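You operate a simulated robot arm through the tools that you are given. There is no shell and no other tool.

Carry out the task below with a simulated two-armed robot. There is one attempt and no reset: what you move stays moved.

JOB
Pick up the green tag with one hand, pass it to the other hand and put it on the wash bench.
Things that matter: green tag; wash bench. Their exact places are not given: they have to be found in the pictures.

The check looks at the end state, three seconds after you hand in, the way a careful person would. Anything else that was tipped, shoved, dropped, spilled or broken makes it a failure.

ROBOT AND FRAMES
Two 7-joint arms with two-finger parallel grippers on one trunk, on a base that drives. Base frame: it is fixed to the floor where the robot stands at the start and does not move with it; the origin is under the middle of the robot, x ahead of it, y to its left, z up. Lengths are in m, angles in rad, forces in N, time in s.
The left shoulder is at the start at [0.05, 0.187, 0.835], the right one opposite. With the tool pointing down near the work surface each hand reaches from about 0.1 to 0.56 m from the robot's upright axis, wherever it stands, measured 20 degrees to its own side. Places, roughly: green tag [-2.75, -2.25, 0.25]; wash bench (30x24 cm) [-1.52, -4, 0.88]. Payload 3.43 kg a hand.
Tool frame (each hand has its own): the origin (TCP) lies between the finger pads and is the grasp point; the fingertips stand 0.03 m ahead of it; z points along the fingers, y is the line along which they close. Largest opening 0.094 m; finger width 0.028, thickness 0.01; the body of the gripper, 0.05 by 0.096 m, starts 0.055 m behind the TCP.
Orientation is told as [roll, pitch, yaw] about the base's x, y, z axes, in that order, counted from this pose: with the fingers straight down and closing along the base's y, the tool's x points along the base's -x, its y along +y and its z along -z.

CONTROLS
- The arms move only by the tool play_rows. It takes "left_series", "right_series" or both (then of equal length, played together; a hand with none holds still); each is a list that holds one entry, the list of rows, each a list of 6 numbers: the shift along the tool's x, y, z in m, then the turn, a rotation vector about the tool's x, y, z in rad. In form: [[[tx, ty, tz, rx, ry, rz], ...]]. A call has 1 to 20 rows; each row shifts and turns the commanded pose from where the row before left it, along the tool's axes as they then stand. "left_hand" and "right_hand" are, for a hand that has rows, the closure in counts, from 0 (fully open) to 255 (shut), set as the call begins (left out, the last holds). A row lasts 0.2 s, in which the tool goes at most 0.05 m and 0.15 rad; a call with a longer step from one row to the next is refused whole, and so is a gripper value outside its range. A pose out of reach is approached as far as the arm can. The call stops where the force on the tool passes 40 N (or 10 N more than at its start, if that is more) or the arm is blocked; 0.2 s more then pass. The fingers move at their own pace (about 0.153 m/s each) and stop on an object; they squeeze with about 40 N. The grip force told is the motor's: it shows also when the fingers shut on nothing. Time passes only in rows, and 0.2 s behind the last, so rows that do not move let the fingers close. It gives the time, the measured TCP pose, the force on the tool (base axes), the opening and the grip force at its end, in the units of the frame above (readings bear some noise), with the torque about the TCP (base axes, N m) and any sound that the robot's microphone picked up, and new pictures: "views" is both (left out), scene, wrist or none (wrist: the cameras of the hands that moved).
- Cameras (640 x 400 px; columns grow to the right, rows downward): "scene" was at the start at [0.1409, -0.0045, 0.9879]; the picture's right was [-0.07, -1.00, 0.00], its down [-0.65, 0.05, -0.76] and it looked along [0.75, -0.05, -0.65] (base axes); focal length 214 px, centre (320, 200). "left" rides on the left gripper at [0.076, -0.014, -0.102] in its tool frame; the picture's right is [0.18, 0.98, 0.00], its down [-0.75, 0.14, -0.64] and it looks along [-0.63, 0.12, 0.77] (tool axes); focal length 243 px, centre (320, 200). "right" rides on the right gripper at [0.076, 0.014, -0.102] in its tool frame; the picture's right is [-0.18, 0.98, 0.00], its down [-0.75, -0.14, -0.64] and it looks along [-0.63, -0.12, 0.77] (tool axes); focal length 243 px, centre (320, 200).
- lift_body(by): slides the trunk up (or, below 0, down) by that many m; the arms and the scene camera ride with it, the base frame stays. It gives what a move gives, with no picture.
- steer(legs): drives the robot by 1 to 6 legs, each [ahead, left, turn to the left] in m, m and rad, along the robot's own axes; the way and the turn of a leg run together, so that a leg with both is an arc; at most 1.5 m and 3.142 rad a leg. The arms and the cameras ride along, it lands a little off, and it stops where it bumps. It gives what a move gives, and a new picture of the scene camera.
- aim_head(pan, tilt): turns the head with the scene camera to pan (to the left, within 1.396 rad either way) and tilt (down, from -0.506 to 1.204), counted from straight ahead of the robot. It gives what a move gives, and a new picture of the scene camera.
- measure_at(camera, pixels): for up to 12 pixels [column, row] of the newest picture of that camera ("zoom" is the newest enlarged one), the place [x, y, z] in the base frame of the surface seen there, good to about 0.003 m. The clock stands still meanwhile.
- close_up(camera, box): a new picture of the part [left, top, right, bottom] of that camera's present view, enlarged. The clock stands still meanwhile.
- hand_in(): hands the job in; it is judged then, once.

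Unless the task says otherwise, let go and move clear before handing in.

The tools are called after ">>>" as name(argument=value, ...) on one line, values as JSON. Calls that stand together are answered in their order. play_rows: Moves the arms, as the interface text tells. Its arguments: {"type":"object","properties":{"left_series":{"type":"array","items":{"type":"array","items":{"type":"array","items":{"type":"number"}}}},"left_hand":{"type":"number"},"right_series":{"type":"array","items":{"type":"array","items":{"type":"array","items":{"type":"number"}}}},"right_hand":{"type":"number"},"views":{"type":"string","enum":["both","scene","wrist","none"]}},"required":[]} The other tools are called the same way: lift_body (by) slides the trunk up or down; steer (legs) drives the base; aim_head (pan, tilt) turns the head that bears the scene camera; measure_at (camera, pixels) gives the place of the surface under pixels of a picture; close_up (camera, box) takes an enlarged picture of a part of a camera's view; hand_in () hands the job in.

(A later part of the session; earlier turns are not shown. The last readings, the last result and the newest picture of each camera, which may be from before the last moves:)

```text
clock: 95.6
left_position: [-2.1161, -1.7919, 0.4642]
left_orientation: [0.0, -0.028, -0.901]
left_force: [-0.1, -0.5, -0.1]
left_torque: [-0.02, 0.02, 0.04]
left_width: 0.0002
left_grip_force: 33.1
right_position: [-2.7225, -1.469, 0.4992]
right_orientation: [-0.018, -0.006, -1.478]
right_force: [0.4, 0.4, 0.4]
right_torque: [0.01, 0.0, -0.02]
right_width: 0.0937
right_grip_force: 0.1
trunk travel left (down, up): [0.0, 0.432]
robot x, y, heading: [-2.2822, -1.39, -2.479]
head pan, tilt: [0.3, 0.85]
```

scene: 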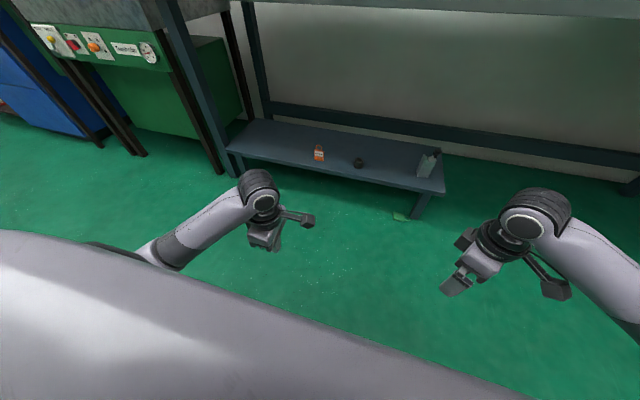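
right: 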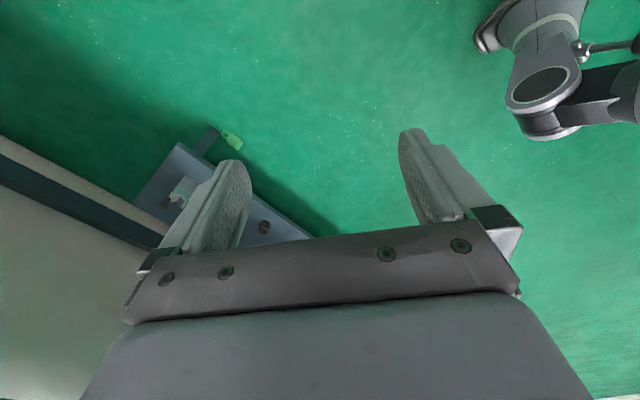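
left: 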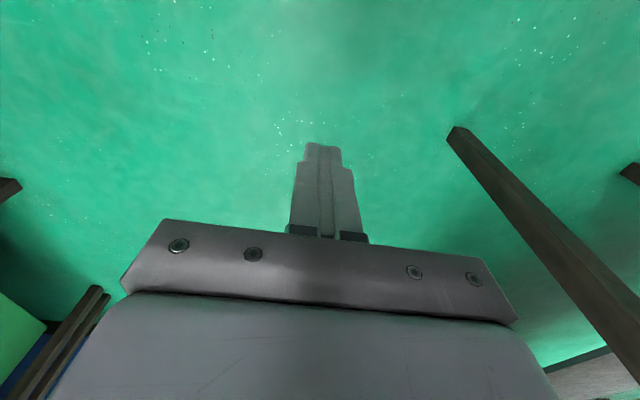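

The hand is beside me at X 0.12, Y 0.42, z 0.46 with clear floor below. I lower it in steps toward z 0.2 and inward to Y 0.37.

>>> play_rows(left_series=[[[0.006, 0, 0.033, 0, 0, 0], [0.006, 0, 0.033, 0, 0, 0], [0.006, 0, 0.033, 0, 0, 0], [0.006, 0, 0.033, 0, 0, 0], [0.006, 0, 0.033, 0, 0, 0], [0.006, 0, 0.033, 0, 0, 0], [0.006, 0, 0.033, 0, 0, 0], [0.006, 0, 0.033, 0, 0, 0]]], views="wrist")

```text
clock: 96.9
left_position: [-2.1075, -1.7793, 0.297]
left_orientation: [0.032, -0.079, -0.939]
left_force: [0.8, 0.8, -0.6]
left_torque: [0.04, -0.03, -0.03]
left_width: 0.0002
left_grip_force: 33.0
right_position: [-2.7216, -1.468, 0.498]
right_orientation: [-0.016, -0.005, -1.475]
right_force: [0.0, 0.2, 0.0]
right_torque: [-0.05, 0.03, 0.04]
right_width: 0.094
right_grip_force: 0.1
trunk travel left (down, up): [0.0, 0.432]
robot x, y, heading: [-2.28, -1.386, -2.479]
head pan, tilt: [0.3, 0.85]
stopped in row 6 (left hand): the force on the tool passed its limit at 79 N (the readings are from after the stop); the commanded pose is now the measured one
```

left: 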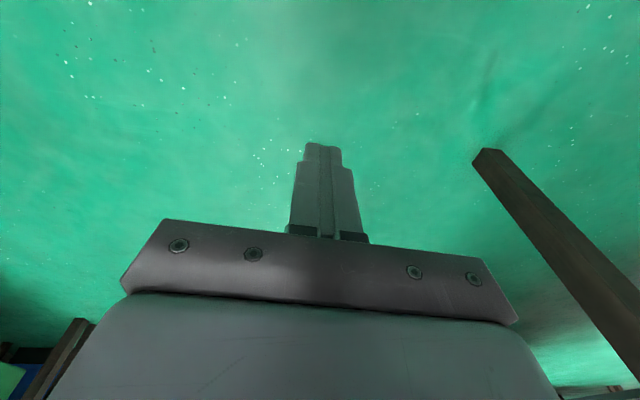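

The arm stopped at z 0.30 on a contact (79 N) though the floor below is clear; something of the hand met my own arm or body. I turn the head left to see the arm's shape.

>>> aim_head(pan=1.2, tilt=1.0)

>>> close_up(camera="right", box=[0, 0, 640, 400])

```text
clock: 98.1
left_position: [-2.1093, -1.78, 0.2974]
left_orientation: [0.032, -0.08, -0.942]
left_force: [0.7, 0.2, 0.5]
left_torque: [0.04, 0.02, 0.0]
left_width: 0.0
left_grip_force: 32.6
right_position: [-2.7209, -1.4685, 0.4997]
right_orientation: [-0.017, -0.005, -1.478]
right_force: [1.1, 0.0, -0.1]
right_torque: [0.02, -0.02, -0.01]
right_width: 0.0942
right_grip_force: 0.1
trunk travel left (down, up): [0.0, 0.432]
robot x, y, heading: [-2.2821, -1.3904, -2.48]
head pan, tilt: [1.201, 1.0]
```

scene: 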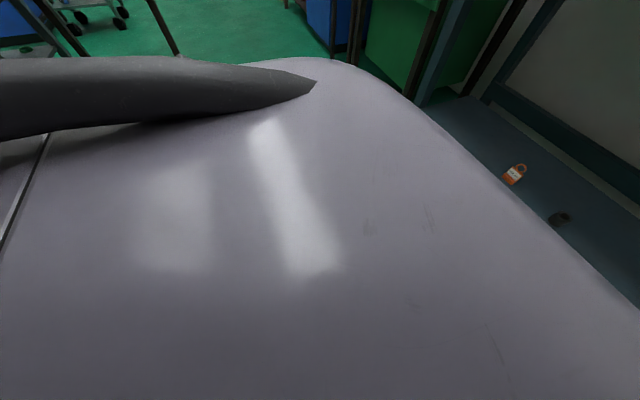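

```text
1.00 times, centred on (320, 200) of right (not enlarged: the box is as wide or as high as the picture)
```

zoom: 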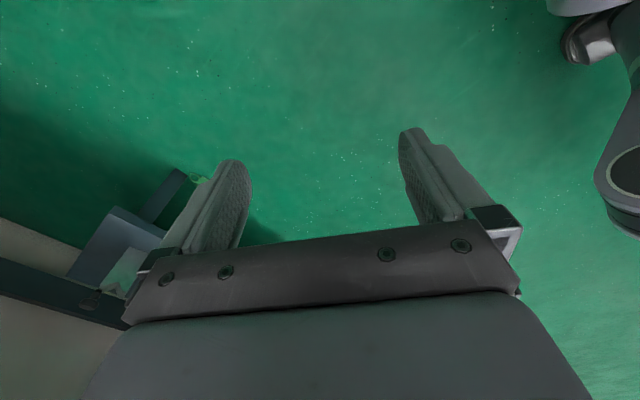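

The torso blocks the head's view. I use the right hand as a viewing camera: turn it so it looks back-left at my legs and left arm.

>>> play_rows(right_series=[[[0, 0, -0.02, 0, 0, -0.15], [0, 0, -0.02, 0, 0, -0.15], [0, 0, -0.02, 0, 0, -0.15], [0, 0, -0.02, 0, 0, -0.15], [0, 0, -0.02, 0, 0, -0.15], [0, 0, 0, 0, 0, -0.15], [0, 0, 0, 0, 0, -0.15], [0, 0, 0, 0, 0, -0.15]]], views="wrist")

```text
clock: 99.9
left_position: [-2.1086, -1.7792, 0.2975]
left_orientation: [0.032, -0.081, -0.94]
left_force: [-0.2, -0.2, 0.1]
left_torque: [0.0, 0.02, 0.03]
left_width: 0.0
left_grip_force: 33.2
right_position: [-2.7197, -1.4677, 0.5985]
right_orientation: [-0.01, 0.013, -0.275]
right_force: [-0.5, -0.5, 0.8]
right_torque: [-0.04, 0.02, -0.01]
right_width: 0.0941
right_grip_force: 0.1
trunk travel left (down, up): [0.0, 0.432]
robot x, y, heading: [-2.2835, -1.3911, -2.479]
head pan, tilt: [1.201, 1.0]
```

right: 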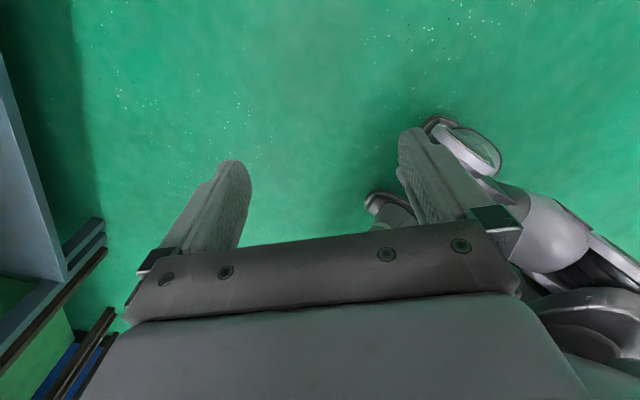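

I now see my own legs: feet at (390,205) and (440,120), thigh at (560,240). The left arm is hidden below the picture; I turn a bit further and tilt the right hand up to see it.

>>> play_rows(right_series=[[[0, 0, 0, 0, 0, -0.15], [0, 0, 0, 0, 0, -0.15], [0, 0, 0, 0, 0, -0.15], [0, 0, 0, 0, -0.15, 0], [0, 0, 0, 0, -0.15, 0], [0, 0, 0, 0, -0.15, 0], [0, 0, 0, 0, -0.15, 0]]], views="wrist")

```text
clock: 101.5
left_position: [-2.1083, -1.781, 0.2975]
left_orientation: [0.03, -0.082, -0.94]
left_force: [0.8, 0.2, 0.5]
left_torque: [0.02, 0.0, 0.02]
left_width: 0.0
left_grip_force: 32.7
right_position: [-2.7198, -1.4688, 0.5991]
right_orientation: [-0.007, -0.583, 0.175]
right_force: [0.6, -0.1, -0.5]
right_torque: [-0.05, 0.02, -0.02]
right_width: 0.0938
right_grip_force: 0.1
trunk travel left (down, up): [0.0, 0.432]
robot x, y, heading: [-2.2816, -1.3892, -2.483]
head pan, tilt: [1.201, 1.0]
```

right: 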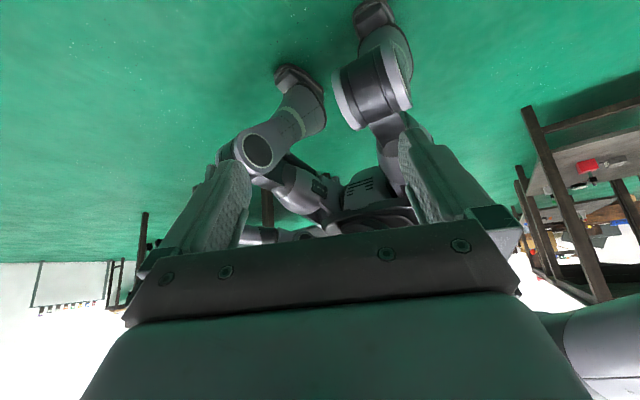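

This upside-down view shows both legs with knees at (255,150) and (370,90). I enlarge it to find the left arm and hand.

>>> close_up(camera="right", box=[100, 60, 420, 260])

>>> measure_at(camera="right", pixels=[[255, 150], [225, 150], [270, 170], [300, 190], [260, 235], [230, 165], [215, 175], [290, 180], [360, 195], [300, 80], [235, 140], [265, 215]])

```text
2.00 times, centred on (260, 160) of right
```

zoom: 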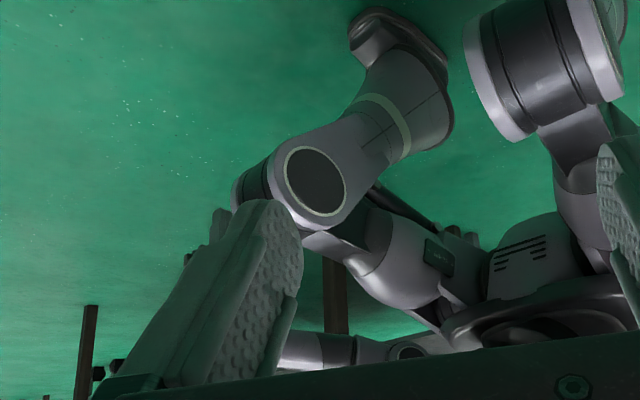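

```text
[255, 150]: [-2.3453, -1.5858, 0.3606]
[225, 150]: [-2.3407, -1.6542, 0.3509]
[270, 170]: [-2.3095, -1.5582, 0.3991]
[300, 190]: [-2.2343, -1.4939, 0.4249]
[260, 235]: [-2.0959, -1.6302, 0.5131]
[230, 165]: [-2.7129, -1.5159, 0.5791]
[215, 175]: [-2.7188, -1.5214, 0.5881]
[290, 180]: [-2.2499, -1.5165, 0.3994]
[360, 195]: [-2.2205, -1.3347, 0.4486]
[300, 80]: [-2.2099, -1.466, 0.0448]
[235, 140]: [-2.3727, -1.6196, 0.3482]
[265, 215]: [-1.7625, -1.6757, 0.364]
```

The enlarged view shows my knees and, at (260,235), my left elbow low beside the hip, so the bent arm was interfering with itself. I will instead keep the arm nearly straight: raise the hand, swing it outward with a growing outward tilt, and then swing it down like a pendulum.

>>> play_rows(left_series=[[[0, 0, -0.035, 0, 0, 0], [0, 0, -0.035, 0, 0, 0], [0, 0, -0.035, 0, 0, 0], [-0.0402, 0, -0.0008, 0, -0.141, 0], [-0.0399, 0, 0.0048, 0, -0.141, 0], [-0.0388, 0, 0.0104, 0, -0.141, 0], [-0.037, 0, 0.0157, 0, -0.141, 0], [-0.0345, 0, 0.0207, 0, -0.141, 0]]], views="none")

```text
clock: 103.0
left_position: [-1.9912, -1.8394, 0.4089]
left_orientation: [0.231, -0.518, -1.054]
left_force: [0.1, -0.3, 0.1]
left_torque: [0.0, 0.0, 0.0]
left_width: 0.0001
left_grip_force: 32.8
right_position: [-2.7213, -1.4674, 0.5959]
right_orientation: [-0.006, -0.584, 0.176]
right_force: [1.1, 0.1, 0.3]
right_torque: [0.0, 0.02, -0.01]
right_width: 0.094
right_grip_force: 0.0
trunk travel left (down, up): [0.0, 0.432]
robot x, y, heading: [-2.2854, -1.3885, -2.479]
head pan, tilt: [1.201, 1.0]
stopped in row 7 (left hand): the arm was blocked; the commanded pose is now the measured one
```

The sideways pose with this hand turn is blocked by joint limits. I go back to the front with the hand level, then restore the natural yaw.

>>> play_rows(left_series=[[[0.014, -0.0175, -0.022, 0.0469, 0.1327, -0.0206], [0.014, -0.0175, -0.022, 0.0469, 0.1327, -0.0206], [0.014, -0.0175, -0.022, 0.0469, 0.1327, -0.0206], [0.014, -0.0175, -0.022, 0.0469, 0.1327, -0.0206], [0, -0.04, 0, 0, 0, 0], [0, -0.04, 0, 0, 0, 0], [0, -0.04, 0, 0, 0, 0], [0, -0.04, 0, 0, 0, 0], [0, -0.04, 0, 0, 0, 0], [0, -0.04, 0, 0, 0, 0], [0, -0.04, 0, 0, 0, 0]]], views="none")

>>> play_rows(left_series=[[[0, 0, 0, 0, 0, 0.1428], [0, 0, 0, 0, 0, 0.1428], [0, 0, 0, 0, 0, 0.1428], [0, 0, 0, 0, 0, 0.1428], [0, 0, 0, 0, 0, 0.1428], [0, 0, 0, 0, 0, 0.1428], [0, 0, 0, 0, 0, 0.1428], [0, 0, 0, 0, 0, 0.1428], [0, 0, 0, 0, 0, 0.1428], [0, 0, 0, 0, 0, 0.1428], [0, 0, 0, 0, 0, 0.1428]]], views="none")

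```text
clock: 103.7
left_position: [-1.9984, -1.7849, 0.4294]
left_orientation: [0.29, -0.23, -1.001]
left_force: [0.2, -0.6, 0.7]
left_torque: [0.0, -0.01, -0.02]
left_width: 0.0001
left_grip_force: 32.4
right_position: [-2.7212, -1.4677, 0.5976]
right_orientation: [-0.004, -0.584, 0.176]
right_force: [0.3, 0.3, -0.7]
right_torque: [-0.03, 0.01, 0.01]
right_width: 0.0938
right_grip_force: 0.1
trunk travel left (down, up): [0.0, 0.432]
robot x, y, heading: [-2.2783, -1.3833, -2.479]
head pan, tilt: [1.201, 1.0]
stopped in row 3 (left hand): the arm was blocked; the commanded pose is now the measured one
```

```text
clock: 106.1
left_position: [-2.001, -1.786, 0.4319]
left_orientation: [0.24, 0.277, -2.507]
left_force: [0.0, 0.9, 0.7]
left_torque: [0.02, -0.01, -0.01]
left_width: 0.0002
left_grip_force: 32.8
right_position: [-2.7197, -1.4679, 0.6]
right_orientation: [-0.003, -0.584, 0.177]
right_force: [0.3, 0.1, 0.6]
right_torque: [0.0, 0.02, 0.02]
right_width: 0.094
right_grip_force: 0.1
trunk travel left (down, up): [0.0, 0.432]
robot x, y, heading: [-2.2823, -1.3886, -2.483]
head pan, tilt: [1.201, 1.0]
```

The hand is now back at its natural yaw at my side (X 0.02, Y 0.49, z 0.43), slightly tilted outward. From here I straighten the backward tilt and try lowering with this natural yaw.

>>> play_rows(left_series=[[[-0.02, 0, 0, 0, -0.1317, -0.0446], [-0.02, 0, 0, 0, -0.1317, -0.0446], [-0.016, -0.0168, 0.0267, 0, 0, 0], [-0.016, -0.0168, 0.0267, 0, 0, 0], [-0.016, -0.0168, 0.0267, 0, 0, 0], [0, -0.0168, 0.0267, 0, 0, 0]]], views="none")

```text
clock: 107.5
left_position: [-2.0931, -1.8074, 0.3034]
left_orientation: [0.244, 0.0, -2.483]
left_force: [0.5, 0.8, -0.1]
left_torque: [0.0, -0.02, -0.02]
left_width: 0.0
left_grip_force: 32.7
right_position: [-2.7189, -1.4684, 0.6003]
right_orientation: [-0.003, -0.583, 0.176]
right_force: [-0.8, 0.5, 0.3]
right_torque: [0.0, 0.01, 0.01]
right_width: 0.0942
right_grip_force: 0.0
trunk travel left (down, up): [0.0, 0.432]
robot x, y, heading: [-2.2817, -1.3873, -2.475]
head pan, tilt: [1.201, 1.0]
```

No block this way: the hand is at X 0.11, Y 0.45, z 0.30 with a 14° outward tilt. I continue lowering along the arm's line.

>>> play_rows(left_series=[[[0, -0.015, 0.0272, 0, 0, 0], [0, -0.015, 0.0272, 0, 0, 0], [0, -0.015, 0.0272, 0, 0, 0], [0, -0.015, 0.0272, 0, 0, 0], [0, -0.015, 0.0272, 0, 0, 0]]], views="none")

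```text
clock: 108.9
left_position: [-2.1023, -1.8061, 0.1635]
left_orientation: [0.298, -0.021, -2.477]
left_force: [0.5, -0.2, -0.5]
left_torque: [0.01, -0.02, -0.02]
left_width: 0.0002
left_grip_force: 33.0
right_position: [-2.7204, -1.4668, 0.5961]
right_orientation: [-0.005, -0.583, 0.176]
right_force: [-0.1, 0.9, -0.2]
right_torque: [-0.03, 0.02, -0.04]
right_width: 0.0941
right_grip_force: 0.0
trunk travel left (down, up): [0.0, 0.432]
robot x, y, heading: [-2.2822, -1.3865, -2.479]
head pan, tilt: [1.201, 1.0]
stopped in row 5 (left hand): the arm was blocked; the commanded pose is now the measured one
```

The hand stopped at z 0.16, Y 0.44, short of full reach, so something limits it moving inward. I slide the right hand's camera to the left to look at the left arm.

>>> play_rows(right_series=[[[-0.0157, -0.0353, 0.0103, 0, 0, 0], [-0.0157, -0.0353, 0.0103, 0, 0, 0], [-0.0157, -0.0353, 0.0103, 0, 0, 0], [-0.0157, -0.0353, 0.0103, 0, 0, 0], [-0.0157, -0.0353, 0.0103, 0, 0, 0]]], views="wrist")

```text
clock: 110.1
left_position: [-2.1024, -1.8041, 0.1634]
left_orientation: [0.293, -0.016, -2.479]
left_force: [1.0, 0.1, 0.3]
left_torque: [0.01, 0.0, 0.03]
left_width: 0.0
left_grip_force: 33.0
right_position: [-2.5984, -1.6264, 0.6004]
right_orientation: [-0.003, -0.581, 0.173]
right_force: [1.0, 0.0, 0.0]
right_torque: [0.0, -0.04, -0.01]
right_width: 0.0941
right_grip_force: 0.1
trunk travel left (down, up): [0.0, 0.432]
robot x, y, heading: [-2.2825, -1.3843, -2.478]
head pan, tilt: [1.201, 1.0]
```

right: 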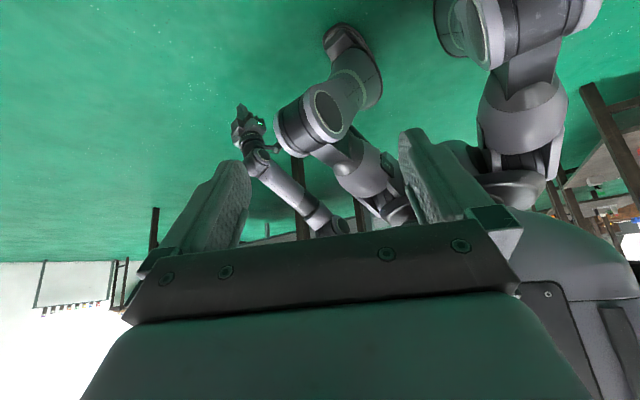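

>>> close_up(camera="right", box=[180, 60, 420, 250])

>>> measure_at(camera="right", pixels=[[245, 125], [258, 155], [280, 180], [320, 215], [300, 195], [340, 225], [268, 165], [272, 150], [240, 108], [310, 110], [340, 160]])

```text
2.11 times, centred on (300, 155) of right
```

zoom: 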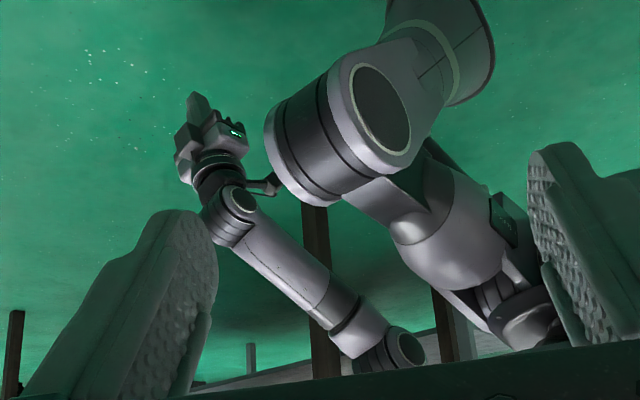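

```text
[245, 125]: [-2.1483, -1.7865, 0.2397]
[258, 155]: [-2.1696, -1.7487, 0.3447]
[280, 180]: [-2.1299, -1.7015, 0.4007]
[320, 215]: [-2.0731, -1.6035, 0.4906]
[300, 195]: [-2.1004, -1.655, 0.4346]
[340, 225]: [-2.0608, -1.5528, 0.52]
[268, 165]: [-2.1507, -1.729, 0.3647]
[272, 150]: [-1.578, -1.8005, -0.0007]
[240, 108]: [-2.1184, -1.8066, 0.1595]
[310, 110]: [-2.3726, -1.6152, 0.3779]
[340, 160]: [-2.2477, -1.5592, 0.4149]
```

The view shows the left arm: wrist at (258,155), elbow far back at (340,225) behind the hip, so the elbow is bent backward rather than straight. I move the hand forward to X 0.2 so the arm can straighten, tilt it a little forward, and lower again.

>>> play_rows(left_series=[[[-0.042, 0.003, -0.0096, 0, 0, 0], [-0.042, 0.003, -0.0096, 0, -0.1, 0], [0, 0, 0, 0, -0.1, 0], [0, -0.0264, 0.0181, 0, 0, 0], [0, -0.0264, 0.0181, 0, 0, 0], [0, -0.02, 0.0201, 0, 0, 0]]], views="none")

```text
clock: 111.6
left_position: [-2.1615, -1.8947, 0.1398]
left_orientation: [0.451, -0.203, -2.598]
left_force: [0.7, 0.5, -0.8]
left_torque: [0.04, 0.0, -0.01]
left_width: 0.0
left_grip_force: 32.1
right_position: [-2.5978, -1.624, 0.5967]
right_orientation: [-0.008, -0.584, 0.178]
right_force: [0.0, -0.5, -0.4]
right_torque: [0.02, 0.0, -0.01]
right_width: 0.0942
right_grip_force: 0.0
trunk travel left (down, up): [0.0, 0.432]
robot x, y, heading: [-2.2833, -1.3904, -2.483]
head pan, tilt: [1.201, 1.0]
stopped in row 6 (left hand): the arm was blocked; the commanded pose is now the measured one
```

The hand again drifts outward, so I leave this bent configuration. I return the hand to the front, raised and tilted forward, and from there will try swinging the straight arm down and back.

>>> play_rows(left_series=[[[-0.0365, 0.009, -0.01, 0.1062, -0.0372, -0.049], [-0.0365, 0.009, -0.01, 0.1062, -0.0372, -0.049], [-0.0365, 0.009, -0.01, 0.1062, -0.0372, -0.049], [-0.0297, -0.0353, -0.006, 0, 0, 0], [-0.0297, -0.0353, -0.006, 0, 0, 0], [-0.0297, -0.0353, -0.006, 0, 0, 0], [-0.0297, -0.0353, -0.006, 0, 0, 0]]], views="none")

```text
clock: 113.2
left_position: [-2.4089, -1.9102, 0.2506]
left_orientation: [0.086, -0.342, -2.476]
left_force: [-0.2, -0.5, -0.2]
left_torque: [-0.01, 0.0, 0.0]
left_width: 0.0002
left_grip_force: 33.6
right_position: [-2.599, -1.6254, 0.6]
right_orientation: [-0.004, -0.582, 0.174]
right_force: [0.4, -0.2, 0.5]
right_torque: [0.0, -0.01, 0.01]
right_width: 0.094
right_grip_force: 0.1
trunk travel left (down, up): [0.0, 0.432]
robot x, y, heading: [-2.2791, -1.388, -2.483]
head pan, tilt: [1.201, 1.0]
```

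The hand is at X 0.42, Y 0.33, z 0.25 with the arm fairly straight. I swing down and back: X 0.36, z 0.15.

>>> play_rows(left_series=[[[0.0302, -0.0025, 0.0243, 0, 0, 0], [0.0302, -0.0025, 0.0243, 0, 0, 0], [0.0302, -0.0025, 0.0243, 0, 0, 0]]], views="wrist")

```text
clock: 114.0
left_position: [-2.3628, -1.8759, 0.1571]
left_orientation: [0.09, -0.354, -2.479]
left_force: [0.2, -0.3, -0.7]
left_torque: [0.05, 0.0, -0.01]
left_width: 0.0
left_grip_force: 32.8
right_position: [-2.5985, -1.6249, 0.6014]
right_orientation: [-0.005, -0.582, 0.176]
right_force: [1.0, -0.3, 0.0]
right_torque: [0.03, -0.03, -0.05]
right_width: 0.094
right_grip_force: 0.1
trunk travel left (down, up): [0.0, 0.432]
robot x, y, heading: [-2.2826, -1.388, -2.481]
head pan, tilt: [1.201, 1.0]
```

left: 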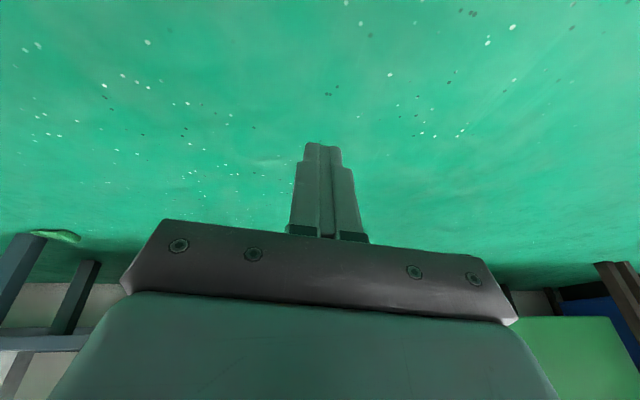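

It followed well: X 0.36, Y 0.34, z 0.157. I continue down and back to X 0.30, z 0.09.

>>> play_rows(left_series=[[[0.0265, -0.0015, 0.014, 0, 0, 0], [0.0265, -0.0015, 0.014, 0, 0, 0], [0.0265, -0.0015, 0.014, 0, 0, 0]]], views="none")

```text
clock: 115.0
left_position: [-2.3436, -1.9065, 0.1198]
left_orientation: [0.147, -0.458, -2.493]
left_force: [-0.1, 0.4, 0.1]
left_torque: [-0.04, -0.03, 0.06]
left_width: 0.0
left_grip_force: 32.6
right_position: [-2.5985, -1.6249, 0.5973]
right_orientation: [-0.008, -0.582, 0.177]
right_force: [-0.6, 0.9, 0.2]
right_torque: [-0.03, -0.02, -0.02]
right_width: 0.0938
right_grip_force: 0.1
trunk travel left (down, up): [0.0, 0.432]
robot x, y, heading: [-2.2851, -1.3845, -2.476]
head pan, tilt: [1.201, 1.0]
stopped in row 3 (left hand): the arm was blocked; the commanded pose is now the measured one
```

At X 0.37, Y 0.37, z 0.12 the arm is fully stretched. I shorten it slightly and try swinging back toward X 0.28 at the same height.

>>> play_rows(left_series=[[[-0.0133, 0.0039, -0.0266, 0, 0, 0], [0.0269, -0.0027, -0.0138, 0, 0.04, 0], [0.0269, -0.0027, -0.0138, 0, 0.04, 0], [0.0269, -0.0027, -0.0138, 0, 0.04, 0]]], views="none")

```text
clock: 116.2
left_position: [-2.2862, -1.8668, 0.1684]
left_orientation: [0.161, -0.377, -2.472]
left_force: [-0.3, -0.6, 0.4]
left_torque: [0.01, -0.02, -0.02]
left_width: 0.0
left_grip_force: 33.2
right_position: [-2.5981, -1.6253, 0.5985]
right_orientation: [-0.006, -0.582, 0.177]
right_force: [-0.6, 0.0, -0.6]
right_torque: [-0.03, -0.02, 0.02]
right_width: 0.094
right_grip_force: 0.0
trunk travel left (down, up): [0.0, 0.432]
robot x, y, heading: [-2.2825, -1.3877, -2.481]
head pan, tilt: [1.201, 1.0]
stopped in row 4 (left hand): the arm was blocked; the commanded pose is now the measured one
```

Blocked again at X 0.30, z 0.17 although the arm is not stretched. I look at the arm with the right camera to see what is in its way.

>>> close_up(camera="right", box=[160, 40, 480, 240])

```text
2.00 times, centred on (320, 140) of right
```

zoom: 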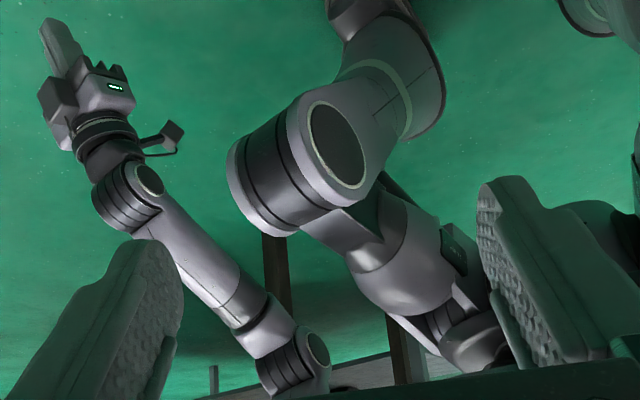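

I measure the elbow, forearm and wrist points to understand the arm's geometry.

>>> measure_at(camera="zoom", pixels=[[300, 350], [260, 345], [240, 300], [180, 230], [150, 180], [110, 195], [105, 130], [95, 100], [165, 135], [175, 128], [55, 40], [235, 180]])

```text
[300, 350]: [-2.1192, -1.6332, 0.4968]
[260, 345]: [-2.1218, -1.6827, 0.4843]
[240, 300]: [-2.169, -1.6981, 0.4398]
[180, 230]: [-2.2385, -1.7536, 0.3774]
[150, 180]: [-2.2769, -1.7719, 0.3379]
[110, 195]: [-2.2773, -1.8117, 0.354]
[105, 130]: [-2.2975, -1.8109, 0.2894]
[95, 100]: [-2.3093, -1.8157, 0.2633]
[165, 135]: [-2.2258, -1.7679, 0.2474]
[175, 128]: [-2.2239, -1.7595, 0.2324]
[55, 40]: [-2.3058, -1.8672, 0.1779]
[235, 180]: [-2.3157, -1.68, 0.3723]
```

The elbow is bent about 60° here, with the wrist only a third bent, so this is a joint limit rather than full reach. I test pushing straight along the arm's line from here.

>>> play_rows(left_series=[[[0, 0.003, 0.02, 0.03, 0, 0], [0, 0.003, 0.02, 0.03, 0, 0], [0, 0.003, 0.02, 0.03, 0, 0], [0, 0, 0.015, 0, 0, 0]]], views="none")

```text
clock: 117.2
left_position: [-2.2968, -1.8961, 0.0986]
left_orientation: [0.069, -0.373, -2.476]
left_force: [-0.7, 1.3, -0.8]
left_torque: [0.01, -0.01, 0.03]
left_width: 0.0001
left_grip_force: 33.0
right_position: [-2.5977, -1.6246, 0.6003]
right_orientation: [-0.002, -0.583, 0.175]
right_force: [-0.8, 0.5, -0.3]
right_torque: [0.0, -0.01, -0.01]
right_width: 0.0941
right_grip_force: 0.2
trunk travel left (down, up): [0.0, 0.432]
robot x, y, heading: [-2.2826, -1.3885, -2.485]
head pan, tilt: [1.201, 1.0]
```

Extending along the line works: z is now 0.099 at X 0.32. I keep going in small steps along that line while easing backward.

>>> play_rows(left_series=[[[0.012, -0.006, 0.01, 0, 0.02, 0], [0.012, -0.006, 0.01, 0, 0.02, 0], [0.012, -0.006, 0.01, 0, 0.02, 0]]], views="none")

```text
clock: 118.0
left_position: [-2.2884, -1.8674, 0.06]
left_orientation: [0.071, -0.315, -2.47]
left_force: [0.5, 0.8, -0.7]
left_torque: [0.01, 0.03, 0.01]
left_width: 0.0001
left_grip_force: 33.1
left hand out of reach, approached as far as the arm can: row 3
right_position: [-2.5981, -1.6243, 0.6002]
right_orientation: [-0.004, -0.583, 0.176]
right_force: [-0.2, 0.1, 0.0]
right_torque: [0.01, -0.02, 0.0]
right_width: 0.0941
right_grip_force: 0.0
trunk travel left (down, up): [0.0, 0.432]
robot x, y, heading: [-2.2872, -1.3885, -2.482]
head pan, tilt: [1.201, 1.0]
```

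z 0.060 reached at X 0.295, Y 0.377 with the arm fully stretched (0.788 m from the shoulder). I swing it back 7 cm to gain more depth.

>>> play_rows(left_series=[[[0.0257, -0.004, -0.0023, 0, 0.03, 0], [0.0257, -0.004, -0.0023, 0, 0.03, 0], [0.0257, -0.004, -0.0013, 0, 0.03, 0]]], views="none")

```text
clock: 119.0
left_position: [-2.2481, -1.8523, 0.0578]
left_orientation: [0.102, -0.273, -2.465]
left_force: [0.1, 1.2, -0.3]
left_torque: [-0.03, 0.02, -0.01]
left_width: 0.0002
left_grip_force: 32.8
right_position: [-2.5976, -1.625, 0.6007]
right_orientation: [-0.005, -0.583, 0.176]
right_force: [0.0, 0.5, 0.4]
right_torque: [-0.03, -0.02, 0.01]
right_width: 0.0939
right_grip_force: 0.1
trunk travel left (down, up): [0.0, 0.432]
robot x, y, heading: [-2.2824, -1.3894, -2.48]
head pan, tilt: [1.201, 1.0]
stopped in row 3 (left hand): the arm was blocked; the commanded pose is now the measured one
```

Small progress to X 0.257, z 0.058. I bring the tool more into line with the arm (more outward roll, less forward pitch) while moving back and down.

>>> play_rows(left_series=[[[0.005, 0, 0.002, -0.05, 0.025, 0], [0.01, -0.004, 0.004, -0.05, 0.025, 0], [0.015, -0.004, 0.006, -0.04, 0.02, 0]]], views="none")

```text
clock: 120.0
left_position: [-2.2008, -1.8775, 0.0559]
left_orientation: [0.311, -0.219, -2.456]
left_force: [0.0, -0.2, 1.0]
left_torque: [-0.02, 0.02, 0.0]
left_width: 0.0
left_grip_force: 32.9
left hand out of reach, approached as far as the arm can: row 3
right_position: [-2.5982, -1.6254, 0.6006]
right_orientation: [-0.005, -0.582, 0.172]
right_force: [-0.1, 0.2, 0.0]
right_torque: [-0.02, -0.05, 0.01]
right_width: 0.0938
right_grip_force: 0.1
trunk travel left (down, up): [0.0, 0.432]
robot x, y, heading: [-2.2803, -1.3894, -2.483]
head pan, tilt: [1.201, 1.0]
stopped in row 3 (left hand): the arm was blocked; the commanded pose is now the measured one
```

The full reach is about 0.79 m. I try a small inward step (Y down, z down) to see whether the arm can come in closer under the shoulder.

>>> play_rows(left_series=[[[0.011, -0.015, -0.002, 0.02, 0.01, 0], [0.011, -0.015, -0.002, 0.02, 0.01, 0], [0.011, -0.015, 0.002, 0.02, 0.01, 0]]], views="wrist")

```text
clock: 121.0
left_position: [-2.1989, -1.8784, 0.0528]
left_orientation: [0.311, -0.234, -2.451]
left_force: [-0.6, -0.6, -0.8]
left_torque: [-0.04, -0.03, -0.01]
left_width: 0.0
left_grip_force: 32.8
right_position: [-2.5966, -1.6246, 0.5984]
right_orientation: [-0.006, -0.583, 0.175]
right_force: [0.2, 0.6, 0.7]
right_torque: [0.02, -0.01, 0.01]
right_width: 0.0941
right_grip_force: 0.0
trunk travel left (down, up): [0.0, 0.432]
robot x, y, heading: [-2.2818, -1.389, -2.48]
head pan, tilt: [1.201, 1.0]
stopped in row 3 (left hand): the arm was blocked; the commanded pose is now the measured one
```

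left: 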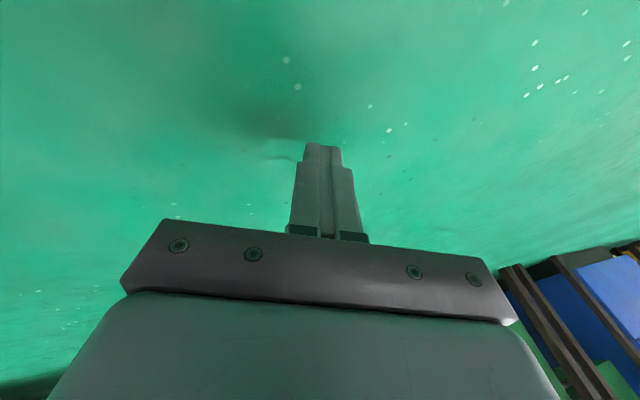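

The arm will not come further inward, but swinging back (smaller X) should still lower it. I swing straight back in X with the pitch reducing.

>>> play_rows(left_series=[[[0.025, 0.001, -0.0024, 0, 0.035, 0], [0.025, 0.001, -0.002, 0, 0.035, 0], [0.025, 0.001, -0.0015, 0, 0.035, 0]]], views="none")

```text
clock: 122.0
left_position: [-2.1473, -1.8763, 0.0601]
left_orientation: [0.344, -0.185, -2.426]
left_force: [-0.1, -0.6, -0.1]
left_torque: [0.04, -0.02, 0.01]
left_width: 0.0
left_grip_force: 33.5
right_position: [-2.5978, -1.6247, 0.5988]
right_orientation: [-0.005, -0.584, 0.177]
right_force: [0.1, 0.6, -0.3]
right_torque: [0.01, -0.02, 0.01]
right_width: 0.094
right_grip_force: 0.0
trunk travel left (down, up): [0.0, 0.432]
robot x, y, heading: [-2.278, -1.3883, -2.484]
head pan, tilt: [1.201, 1.0]
stopped in row 3 (left hand): the arm was blocked; the commanded pose is now the measured one
```

The limit behaves like my upper arm or elbow resting against my own thigh. I check with the right camera at this pose.

>>> close_up(camera="right", box=[160, 40, 480, 240])

>>> measure_at(camera="zoom", pixels=[[235, 180], [300, 215], [330, 250], [380, 280], [420, 320], [330, 150], [260, 230], [350, 240], [400, 190], [345, 215]])

```text
2.00 times, centred on (320, 140) of right
```

zoom: 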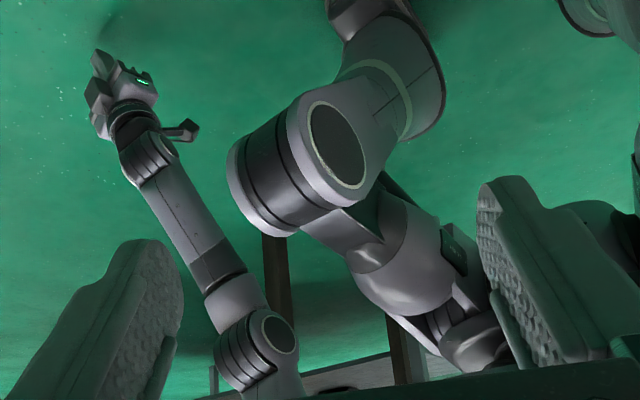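

```text
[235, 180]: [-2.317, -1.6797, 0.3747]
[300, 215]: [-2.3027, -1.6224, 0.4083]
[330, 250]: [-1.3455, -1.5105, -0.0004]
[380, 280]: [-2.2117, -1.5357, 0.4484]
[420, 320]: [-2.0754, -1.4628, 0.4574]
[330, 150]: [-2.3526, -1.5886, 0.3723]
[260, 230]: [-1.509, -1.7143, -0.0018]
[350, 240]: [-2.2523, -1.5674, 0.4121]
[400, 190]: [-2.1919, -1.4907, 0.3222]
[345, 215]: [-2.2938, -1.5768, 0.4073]
```

The thigh surface (Y about 0.16–0.19) is well clear of the arm, so the limit is how steeply my upper arm can hang (about 22° off vertical). A better pose is elbow back with the forearm and hand hanging straight down beside the hip; I raise the hand a little and swing it back to about X -0.03.

>>> play_rows(left_series=[[[0.019, 0.002, -0.0355, 0, 0.06, 0], [0.019, 0.002, -0.0355, 0, 0.06, 0], [0.04, -0.009, -0.004, 0.02, 0.02, 0], [0.04, -0.009, -0.004, 0.02, 0.02, 0], [0.04, -0.009, -0.004, 0.02, 0.02, 0], [0.04, -0.009, -0.004, 0.02, 0, 0]]], views="none")

```text
clock: 123.6
left_position: [-2.0183, -1.7403, 0.1316]
left_orientation: [0.332, -0.038, -2.402]
left_force: [0.4, 0.3, -0.3]
left_torque: [0.01, 0.01, -0.03]
left_width: 0.0002
left_grip_force: 32.8
right_position: [-2.5973, -1.6268, 0.6]
right_orientation: [-0.003, -0.583, 0.173]
right_force: [-0.4, -0.2, -0.4]
right_torque: [0.02, -0.01, 0.01]
right_width: 0.094
right_grip_force: 0.0
trunk travel left (down, up): [0.0, 0.432]
robot x, y, heading: [-2.2793, -1.3873, -2.48]
head pan, tilt: [1.201, 1.0]
stopped in row 6 (left hand): the arm was blocked; the commanded pose is now the measured one
```

Now at X 0.01, Y 0.44, z 0.13. I bring the fingertips inward by reducing the outward roll, then lower.

>>> play_rows(left_series=[[[0.0, -0.012, 0, 0.06, 0, 0], [0.0, -0.012, 0, 0.06, 0, 0], [0.0, -0.012, 0, 0.06, 0, 0], [0, -0.01, 0.01, 0.05, 0, 0], [0, 0, 0.02, 0, 0, 0], [0, 0, 0.02, 0, 0, 0]]], views="none")

```text
clock: 125.0
left_position: [-2.0474, -1.7124, 0.0714]
left_orientation: [0.1, -0.039, -2.402]
left_force: [0.0, -0.2, 0.7]
left_torque: [0.03, 0.01, 0.01]
left_width: 0.0
left_grip_force: 33.3
right_position: [-2.5984, -1.6251, 0.6009]
right_orientation: [-0.003, -0.583, 0.174]
right_force: [-0.1, -1.1, 1.0]
right_torque: [0.0, -0.03, 0.01]
right_width: 0.0937
right_grip_force: 0.1
trunk travel left (down, up): [0.0, 0.432]
robot x, y, heading: [-2.2813, -1.3878, -2.481]
head pan, tilt: [1.201, 1.0]
```

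That works: z 0.071 without a block at X 0.015, Y 0.40, tool nearly vertical. I lower it further in small steps.

>>> play_rows(left_series=[[[0, 0, 0.011, 0, 0, 0], [0, 0, 0.011, 0, 0, 0], [0, 0, 0.01, 0, 0, 0]]], views="wrist")

```text
clock: 125.8
left_position: [-2.0457, -1.7154, 0.0381]
left_orientation: [0.101, -0.04, -2.401]
left_force: [0.0, -0.1, 0.6]
left_torque: [-0.03, -0.02, -0.01]
left_width: 0.0001
left_grip_force: 32.8
right_position: [-2.5982, -1.6257, 0.6007]
right_orientation: [-0.005, -0.582, 0.175]
right_force: [-0.4, 0.5, -0.2]
right_torque: [0.0, 0.02, 0.01]
right_width: 0.0939
right_grip_force: 0.1
trunk travel left (down, up): [0.0, 0.432]
robot x, y, heading: [-2.2861, -1.3901, -2.478]
head pan, tilt: [1.201, 1.0]
```

left: 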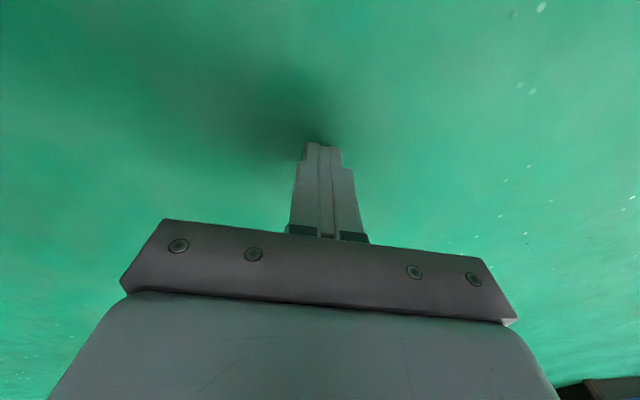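

The floor is now reachable (z 0.038, tips about 8 mm up) with the forearm hanging beside my hip. I raise it 4 cm and test whether I can turn the hand's yaw here toward +90°, which I need for the tag by the shelf.

>>> play_rows(left_series=[[[0, 0, -0.02, 0, 0, 0], [0, 0, -0.02, 0, 0, 0], [0, 0, -0.01, 0, 0, -0.14], [0, 0, 0, 0, 0, -0.14], [0, 0, 0, 0, 0, -0.14], [0, 0, 0, 0, 0, -0.14], [0, 0, 0, 0, 0, -0.14], [0, 0, 0, 0, 0, -0.14], [0, 0, 0, 0, 0, -0.14], [0, 0, 0, 0, 0, -0.14]]], views="wrist")

```text
clock: 127.2
left_position: [-2.0347, -1.7118, 0.0894]
left_orientation: [0.097, -0.072, -1.932]
left_force: [2.0, -1.2, -1.2]
left_torque: [-0.02, 0.16, -0.18]
left_width: 0.0
left_grip_force: 33.4
right_position: [-2.5976, -1.6258, 0.5996]
right_orientation: [-0.003, -0.583, 0.175]
right_force: [0.2, -0.6, 0.2]
right_torque: [0.01, 0.01, -0.04]
right_width: 0.0942
right_grip_force: 0.1
trunk travel left (down, up): [0.0, 0.432]
robot x, y, heading: [-2.2814, -1.3872, -2.48]
head pan, tilt: [1.201, 1.0]
stopped in row 6 (left hand): the force on the tool passed its limit at 48 N (the readings are from after the stop); the commanded pose is now the measured one
```

left: 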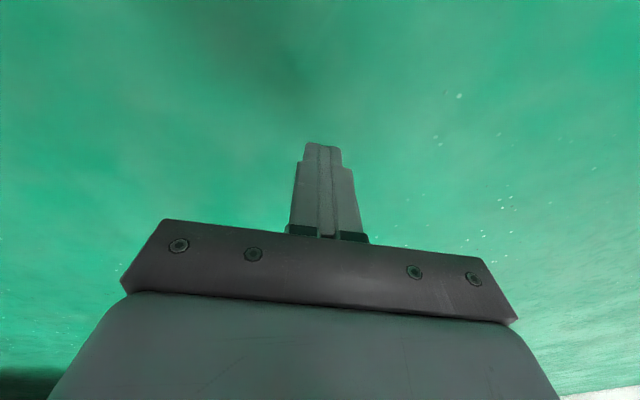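

Turning inward makes the camera arm touch my own body at about 31° yaw. I turn the other way, to -90°, where the camera arm points outward.

>>> play_rows(left_series=[[[0, 0, -0.01, 0, 0, 0.1413], [0, 0, 0, 0, 0, 0.1413], [0, 0, 0, 0, 0, 0.1413], [0, 0, 0, 0, 0, 0.1413], [0, 0, 0, 0, 0, 0.1413], [0, 0, 0, 0, 0, 0.1413], [0, 0, 0, 0, 0, 0.1413], [0, 0, 0, 0, 0, 0.1413], [0, 0, 0, 0, 0, 0.1413], [0, 0, 0, 0, 0, 0.1413], [0, 0, 0, 0, 0, 0.1413], [0, 0, 0, 0, 0, 0.1413], [0, 0, 0, 0, 0, 0.1413], [0, 0, 0, 0, 0, 0.1413], [0, 0, 0, 0, 0, 0.1413]]], views="wrist")

```text
clock: 130.4
left_position: [-2.0343, -1.7113, 0.0993]
left_orientation: [0.013, 0.119, 2.234]
left_force: [0.0, 0.2, 0.4]
left_torque: [0.0, -0.02, -0.02]
left_width: 0.0
left_grip_force: 33.3
right_position: [-2.5983, -1.6245, 0.6003]
right_orientation: [-0.003, -0.582, 0.173]
right_force: [-0.1, 0.3, 1.0]
right_torque: [0.0, 0.0, 0.01]
right_width: 0.094
right_grip_force: 0.1
trunk travel left (down, up): [0.0, 0.432]
robot x, y, heading: [-2.2804, -1.3863, -2.473]
head pan, tilt: [1.201, 1.0]
```

left: 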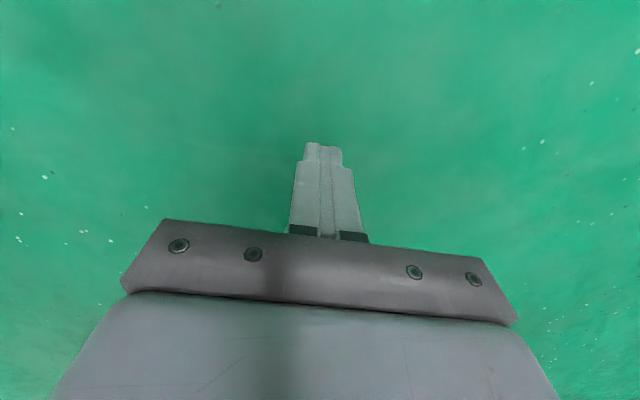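

Yaw is now -90° with a 7° outward tilt at X 0.01, Y 0.41, z 0.10. I test lowering to the floor in this orientation.

>>> play_rows(left_series=[[[0, 0, 0.02, 0, 0.02, 0], [0, 0, 0.02, 0, 0.02, 0], [0, 0, 0.02, 0, 0.02, 0]]], views="none")

```text
clock: 131.2
left_position: [-2.0315, -1.7176, 0.0393]
left_orientation: [0.015, 0.18, 2.235]
left_force: [0.2, 0.9, -0.1]
left_torque: [-0.01, 0.0, -0.01]
left_width: 0.0001
left_grip_force: 32.8
right_position: [-2.5972, -1.625, 0.5994]
right_orientation: [-0.003, -0.582, 0.175]
right_force: [0.7, -0.5, 0.0]
right_torque: [-0.02, -0.02, 0.0]
right_width: 0.0941
right_grip_force: 0.0
trunk travel left (down, up): [0.0, 0.432]
robot x, y, heading: [-2.2819, -1.3844, -2.48]
head pan, tilt: [1.201, 1.0]
```

The floor is reachable with yaw -90° and a 10° tilt (X 0.007, Y 0.417, z 0.039). I raise the hand 3 cm, then turn the whole robot right by 90° so my left side faces the bench.

>>> play_rows(left_series=[[[0, 0, -0.015, 0, 0, 0], [0, 0, -0.015, 0, 0, 0]]], left_hand=150, views="none")

>>> steer(legs=[[0, 0, -1.569]])

>>> aim_head(pan=1.2, tilt=0.7)

```text
clock: 131.8
left_position: [-2.0337, -1.7135, 0.0692]
left_orientation: [0.013, 0.179, 2.235]
left_force: [0.0, 0.8, -0.2]
left_torque: [-0.01, 0.03, -0.03]
left_width: 0.039
left_grip_force: 0.1
right_position: [-2.5975, -1.6247, 0.6006]
right_orientation: [-0.005, -0.584, 0.174]
right_force: [0.3, 0.4, 0.1]
right_torque: [-0.01, 0.0, 0.01]
right_width: 0.094
right_grip_force: 0.1
trunk travel left (down, up): [0.0, 0.432]
robot x, y, heading: [-2.2822, -1.3867, -2.48]
head pan, tilt: [1.201, 1.0]
```

```text
clock: 136.0
left_position: [-2.6087, -1.6345, 0.069]
left_orientation: [0.014, 0.179, 0.662]
left_force: [-0.5, -0.2, -0.3]
left_torque: [0.02, 0.01, 0.01]
left_width: 0.0388
left_grip_force: 0.1
right_position: [-2.519, -1.0711, 0.6005]
right_orientation: [-0.003, -0.583, -1.399]
right_force: [-0.3, -0.4, -0.3]
right_torque: [0.01, -0.01, -0.02]
right_width: 0.094
right_grip_force: 0.0
trunk travel left (down, up): [0.0, 0.432]
robot x, y, heading: [-2.287, -1.3867, 2.233]
head pan, tilt: [1.201, 1.0]
```

scene: 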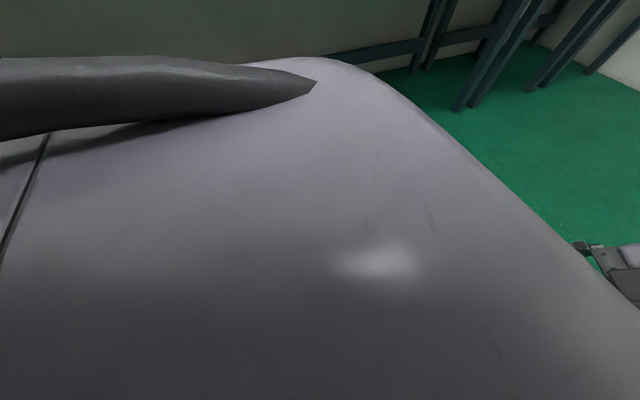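

```text
clock: 136.8
left_position: [-2.6107, -1.6347, 0.0693]
left_orientation: [0.014, 0.179, 0.662]
left_force: [-0.1, 0.3, 0.0]
left_torque: [0.01, 0.0, 0.01]
left_width: 0.0386
left_grip_force: 0.0
right_position: [-2.5189, -1.0718, 0.6009]
right_orientation: [-0.002, -0.583, -1.399]
right_force: [0.4, -0.1, -0.2]
right_torque: [0.0, 0.01, 0.02]
right_width: 0.0942
right_grip_force: 0.1
trunk travel left (down, up): [0.0, 0.432]
robot x, y, heading: [-2.2815, -1.3877, 2.229]
head pan, tilt: [1.201, 0.7]
```

scene: 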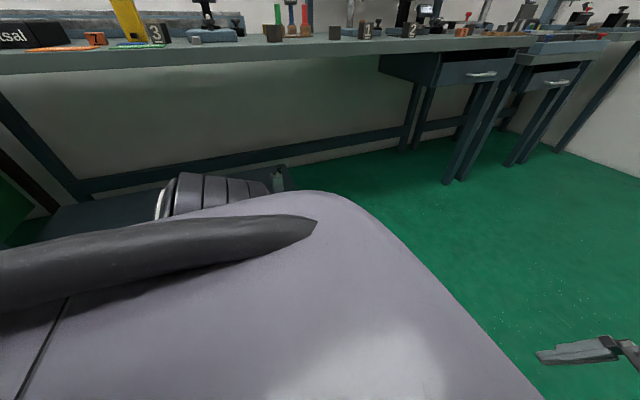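

I now face along the bench with my left side to it; the left hand is at u -3.063, v 0.319. I drive 0.153 m ahead and 0.36 m left, which stops the hand about 12 cm short of the tag.

>>> steer(legs=[[0.153, 0, 0], [0, 0.36, 0]])

>>> close_up(camera="left", box=[0, 0, 640, 400])

>>> close_up(camera="right", box=[0, 0, 640, 400])

```text
clock: 141.5
left_position: [-2.9889, -1.7327, 0.0703]
left_orientation: [0.013, 0.18, 0.659]
left_force: [0.5, -0.1, 0.3]
left_torque: [0.02, -0.02, 0.02]
left_width: 0.0387
left_grip_force: 0.1
right_position: [-2.8953, -1.1686, 0.5996]
right_orientation: [-0.004, -0.583, -1.4]
right_force: [-0.1, 0.1, -0.5]
right_torque: [0.01, -0.02, 0.0]
right_width: 0.0939
right_grip_force: 0.0
trunk travel left (down, up): [0.0, 0.432]
robot x, y, heading: [-2.6613, -1.4845, 2.226]
head pan, tilt: [1.201, 0.7]
```

scene: 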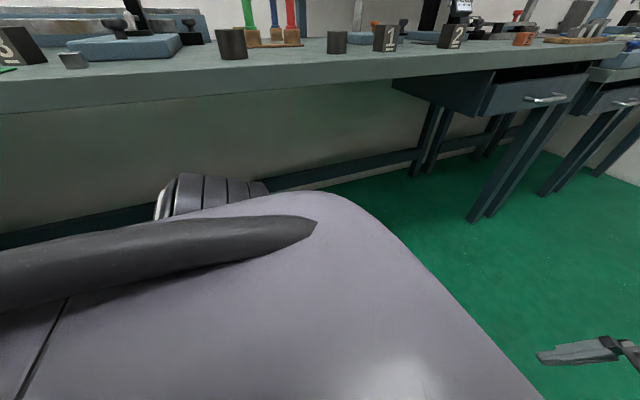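

```text
1.00 times, centred on (320, 200) of left (not enlarged: the box is as wide or as high as the picture)
```

zoom: 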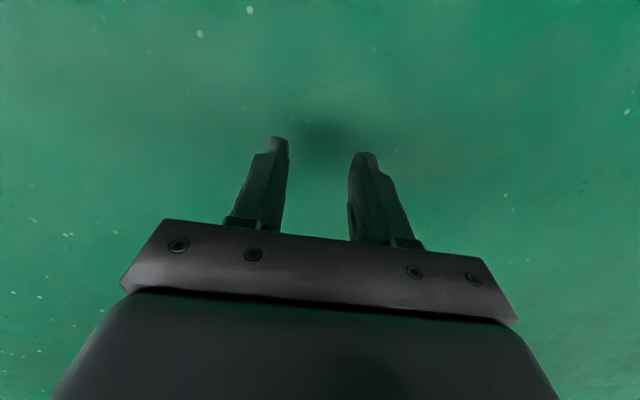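

```text
1.00 times, centred on (320, 200) of right (not enlarged: the box is as wide or as high as the picture)
```

zoom: 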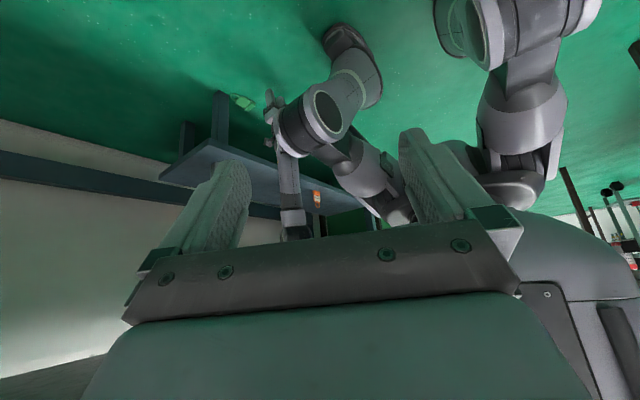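

The right camera shows everything: tag at (243,102) beside the shelf leg (220,120), the left hand at (272,110) approaching, shelf above. I zoom there and measure tag, shelf underside and the hand's camera arm.

>>> close_up(camera="right", box=[160, 70, 320, 170])

```text
4.00 times, centred on (240, 120) of right
```

zoom: 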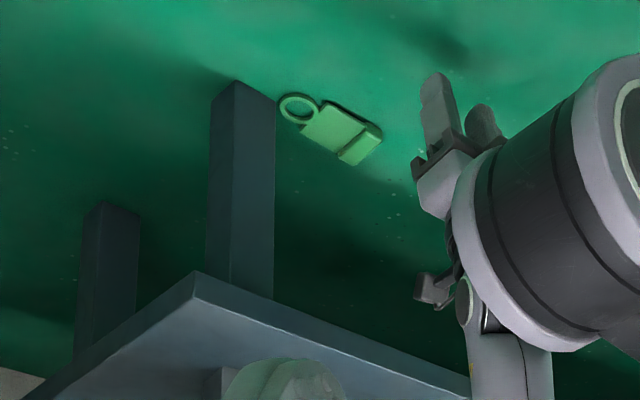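

>>> measure_at(camera="zoom", pixels=[[376, 127], [345, 160], [380, 135], [352, 160], [366, 128], [340, 150], [310, 135], [330, 102], [425, 290], [445, 275], [330, 345], [270, 315]])

>>> measure_at(camera="zoom", pixels=[[195, 272], [410, 375], [300, 105], [285, 105], [320, 110], [360, 145], [240, 270], [232, 85], [275, 100], [435, 75], [375, 130], [412, 160]])

```text
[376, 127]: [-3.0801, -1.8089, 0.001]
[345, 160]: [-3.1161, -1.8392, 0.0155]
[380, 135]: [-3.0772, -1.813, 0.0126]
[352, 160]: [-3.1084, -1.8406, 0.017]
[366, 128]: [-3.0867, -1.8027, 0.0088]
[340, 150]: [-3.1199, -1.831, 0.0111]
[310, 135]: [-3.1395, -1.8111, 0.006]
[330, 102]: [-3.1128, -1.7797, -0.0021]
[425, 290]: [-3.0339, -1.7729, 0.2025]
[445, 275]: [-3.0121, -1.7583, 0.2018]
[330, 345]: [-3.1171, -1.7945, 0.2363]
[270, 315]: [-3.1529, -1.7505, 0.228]
```

```text
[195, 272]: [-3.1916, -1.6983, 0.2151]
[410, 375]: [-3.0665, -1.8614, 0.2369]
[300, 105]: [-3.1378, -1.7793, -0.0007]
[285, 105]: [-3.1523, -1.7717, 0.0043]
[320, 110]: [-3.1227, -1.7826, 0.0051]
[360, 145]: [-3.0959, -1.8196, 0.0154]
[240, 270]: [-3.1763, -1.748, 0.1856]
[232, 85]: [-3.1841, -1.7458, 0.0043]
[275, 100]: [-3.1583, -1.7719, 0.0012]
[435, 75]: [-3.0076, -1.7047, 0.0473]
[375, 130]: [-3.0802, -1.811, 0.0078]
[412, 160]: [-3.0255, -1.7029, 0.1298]
```

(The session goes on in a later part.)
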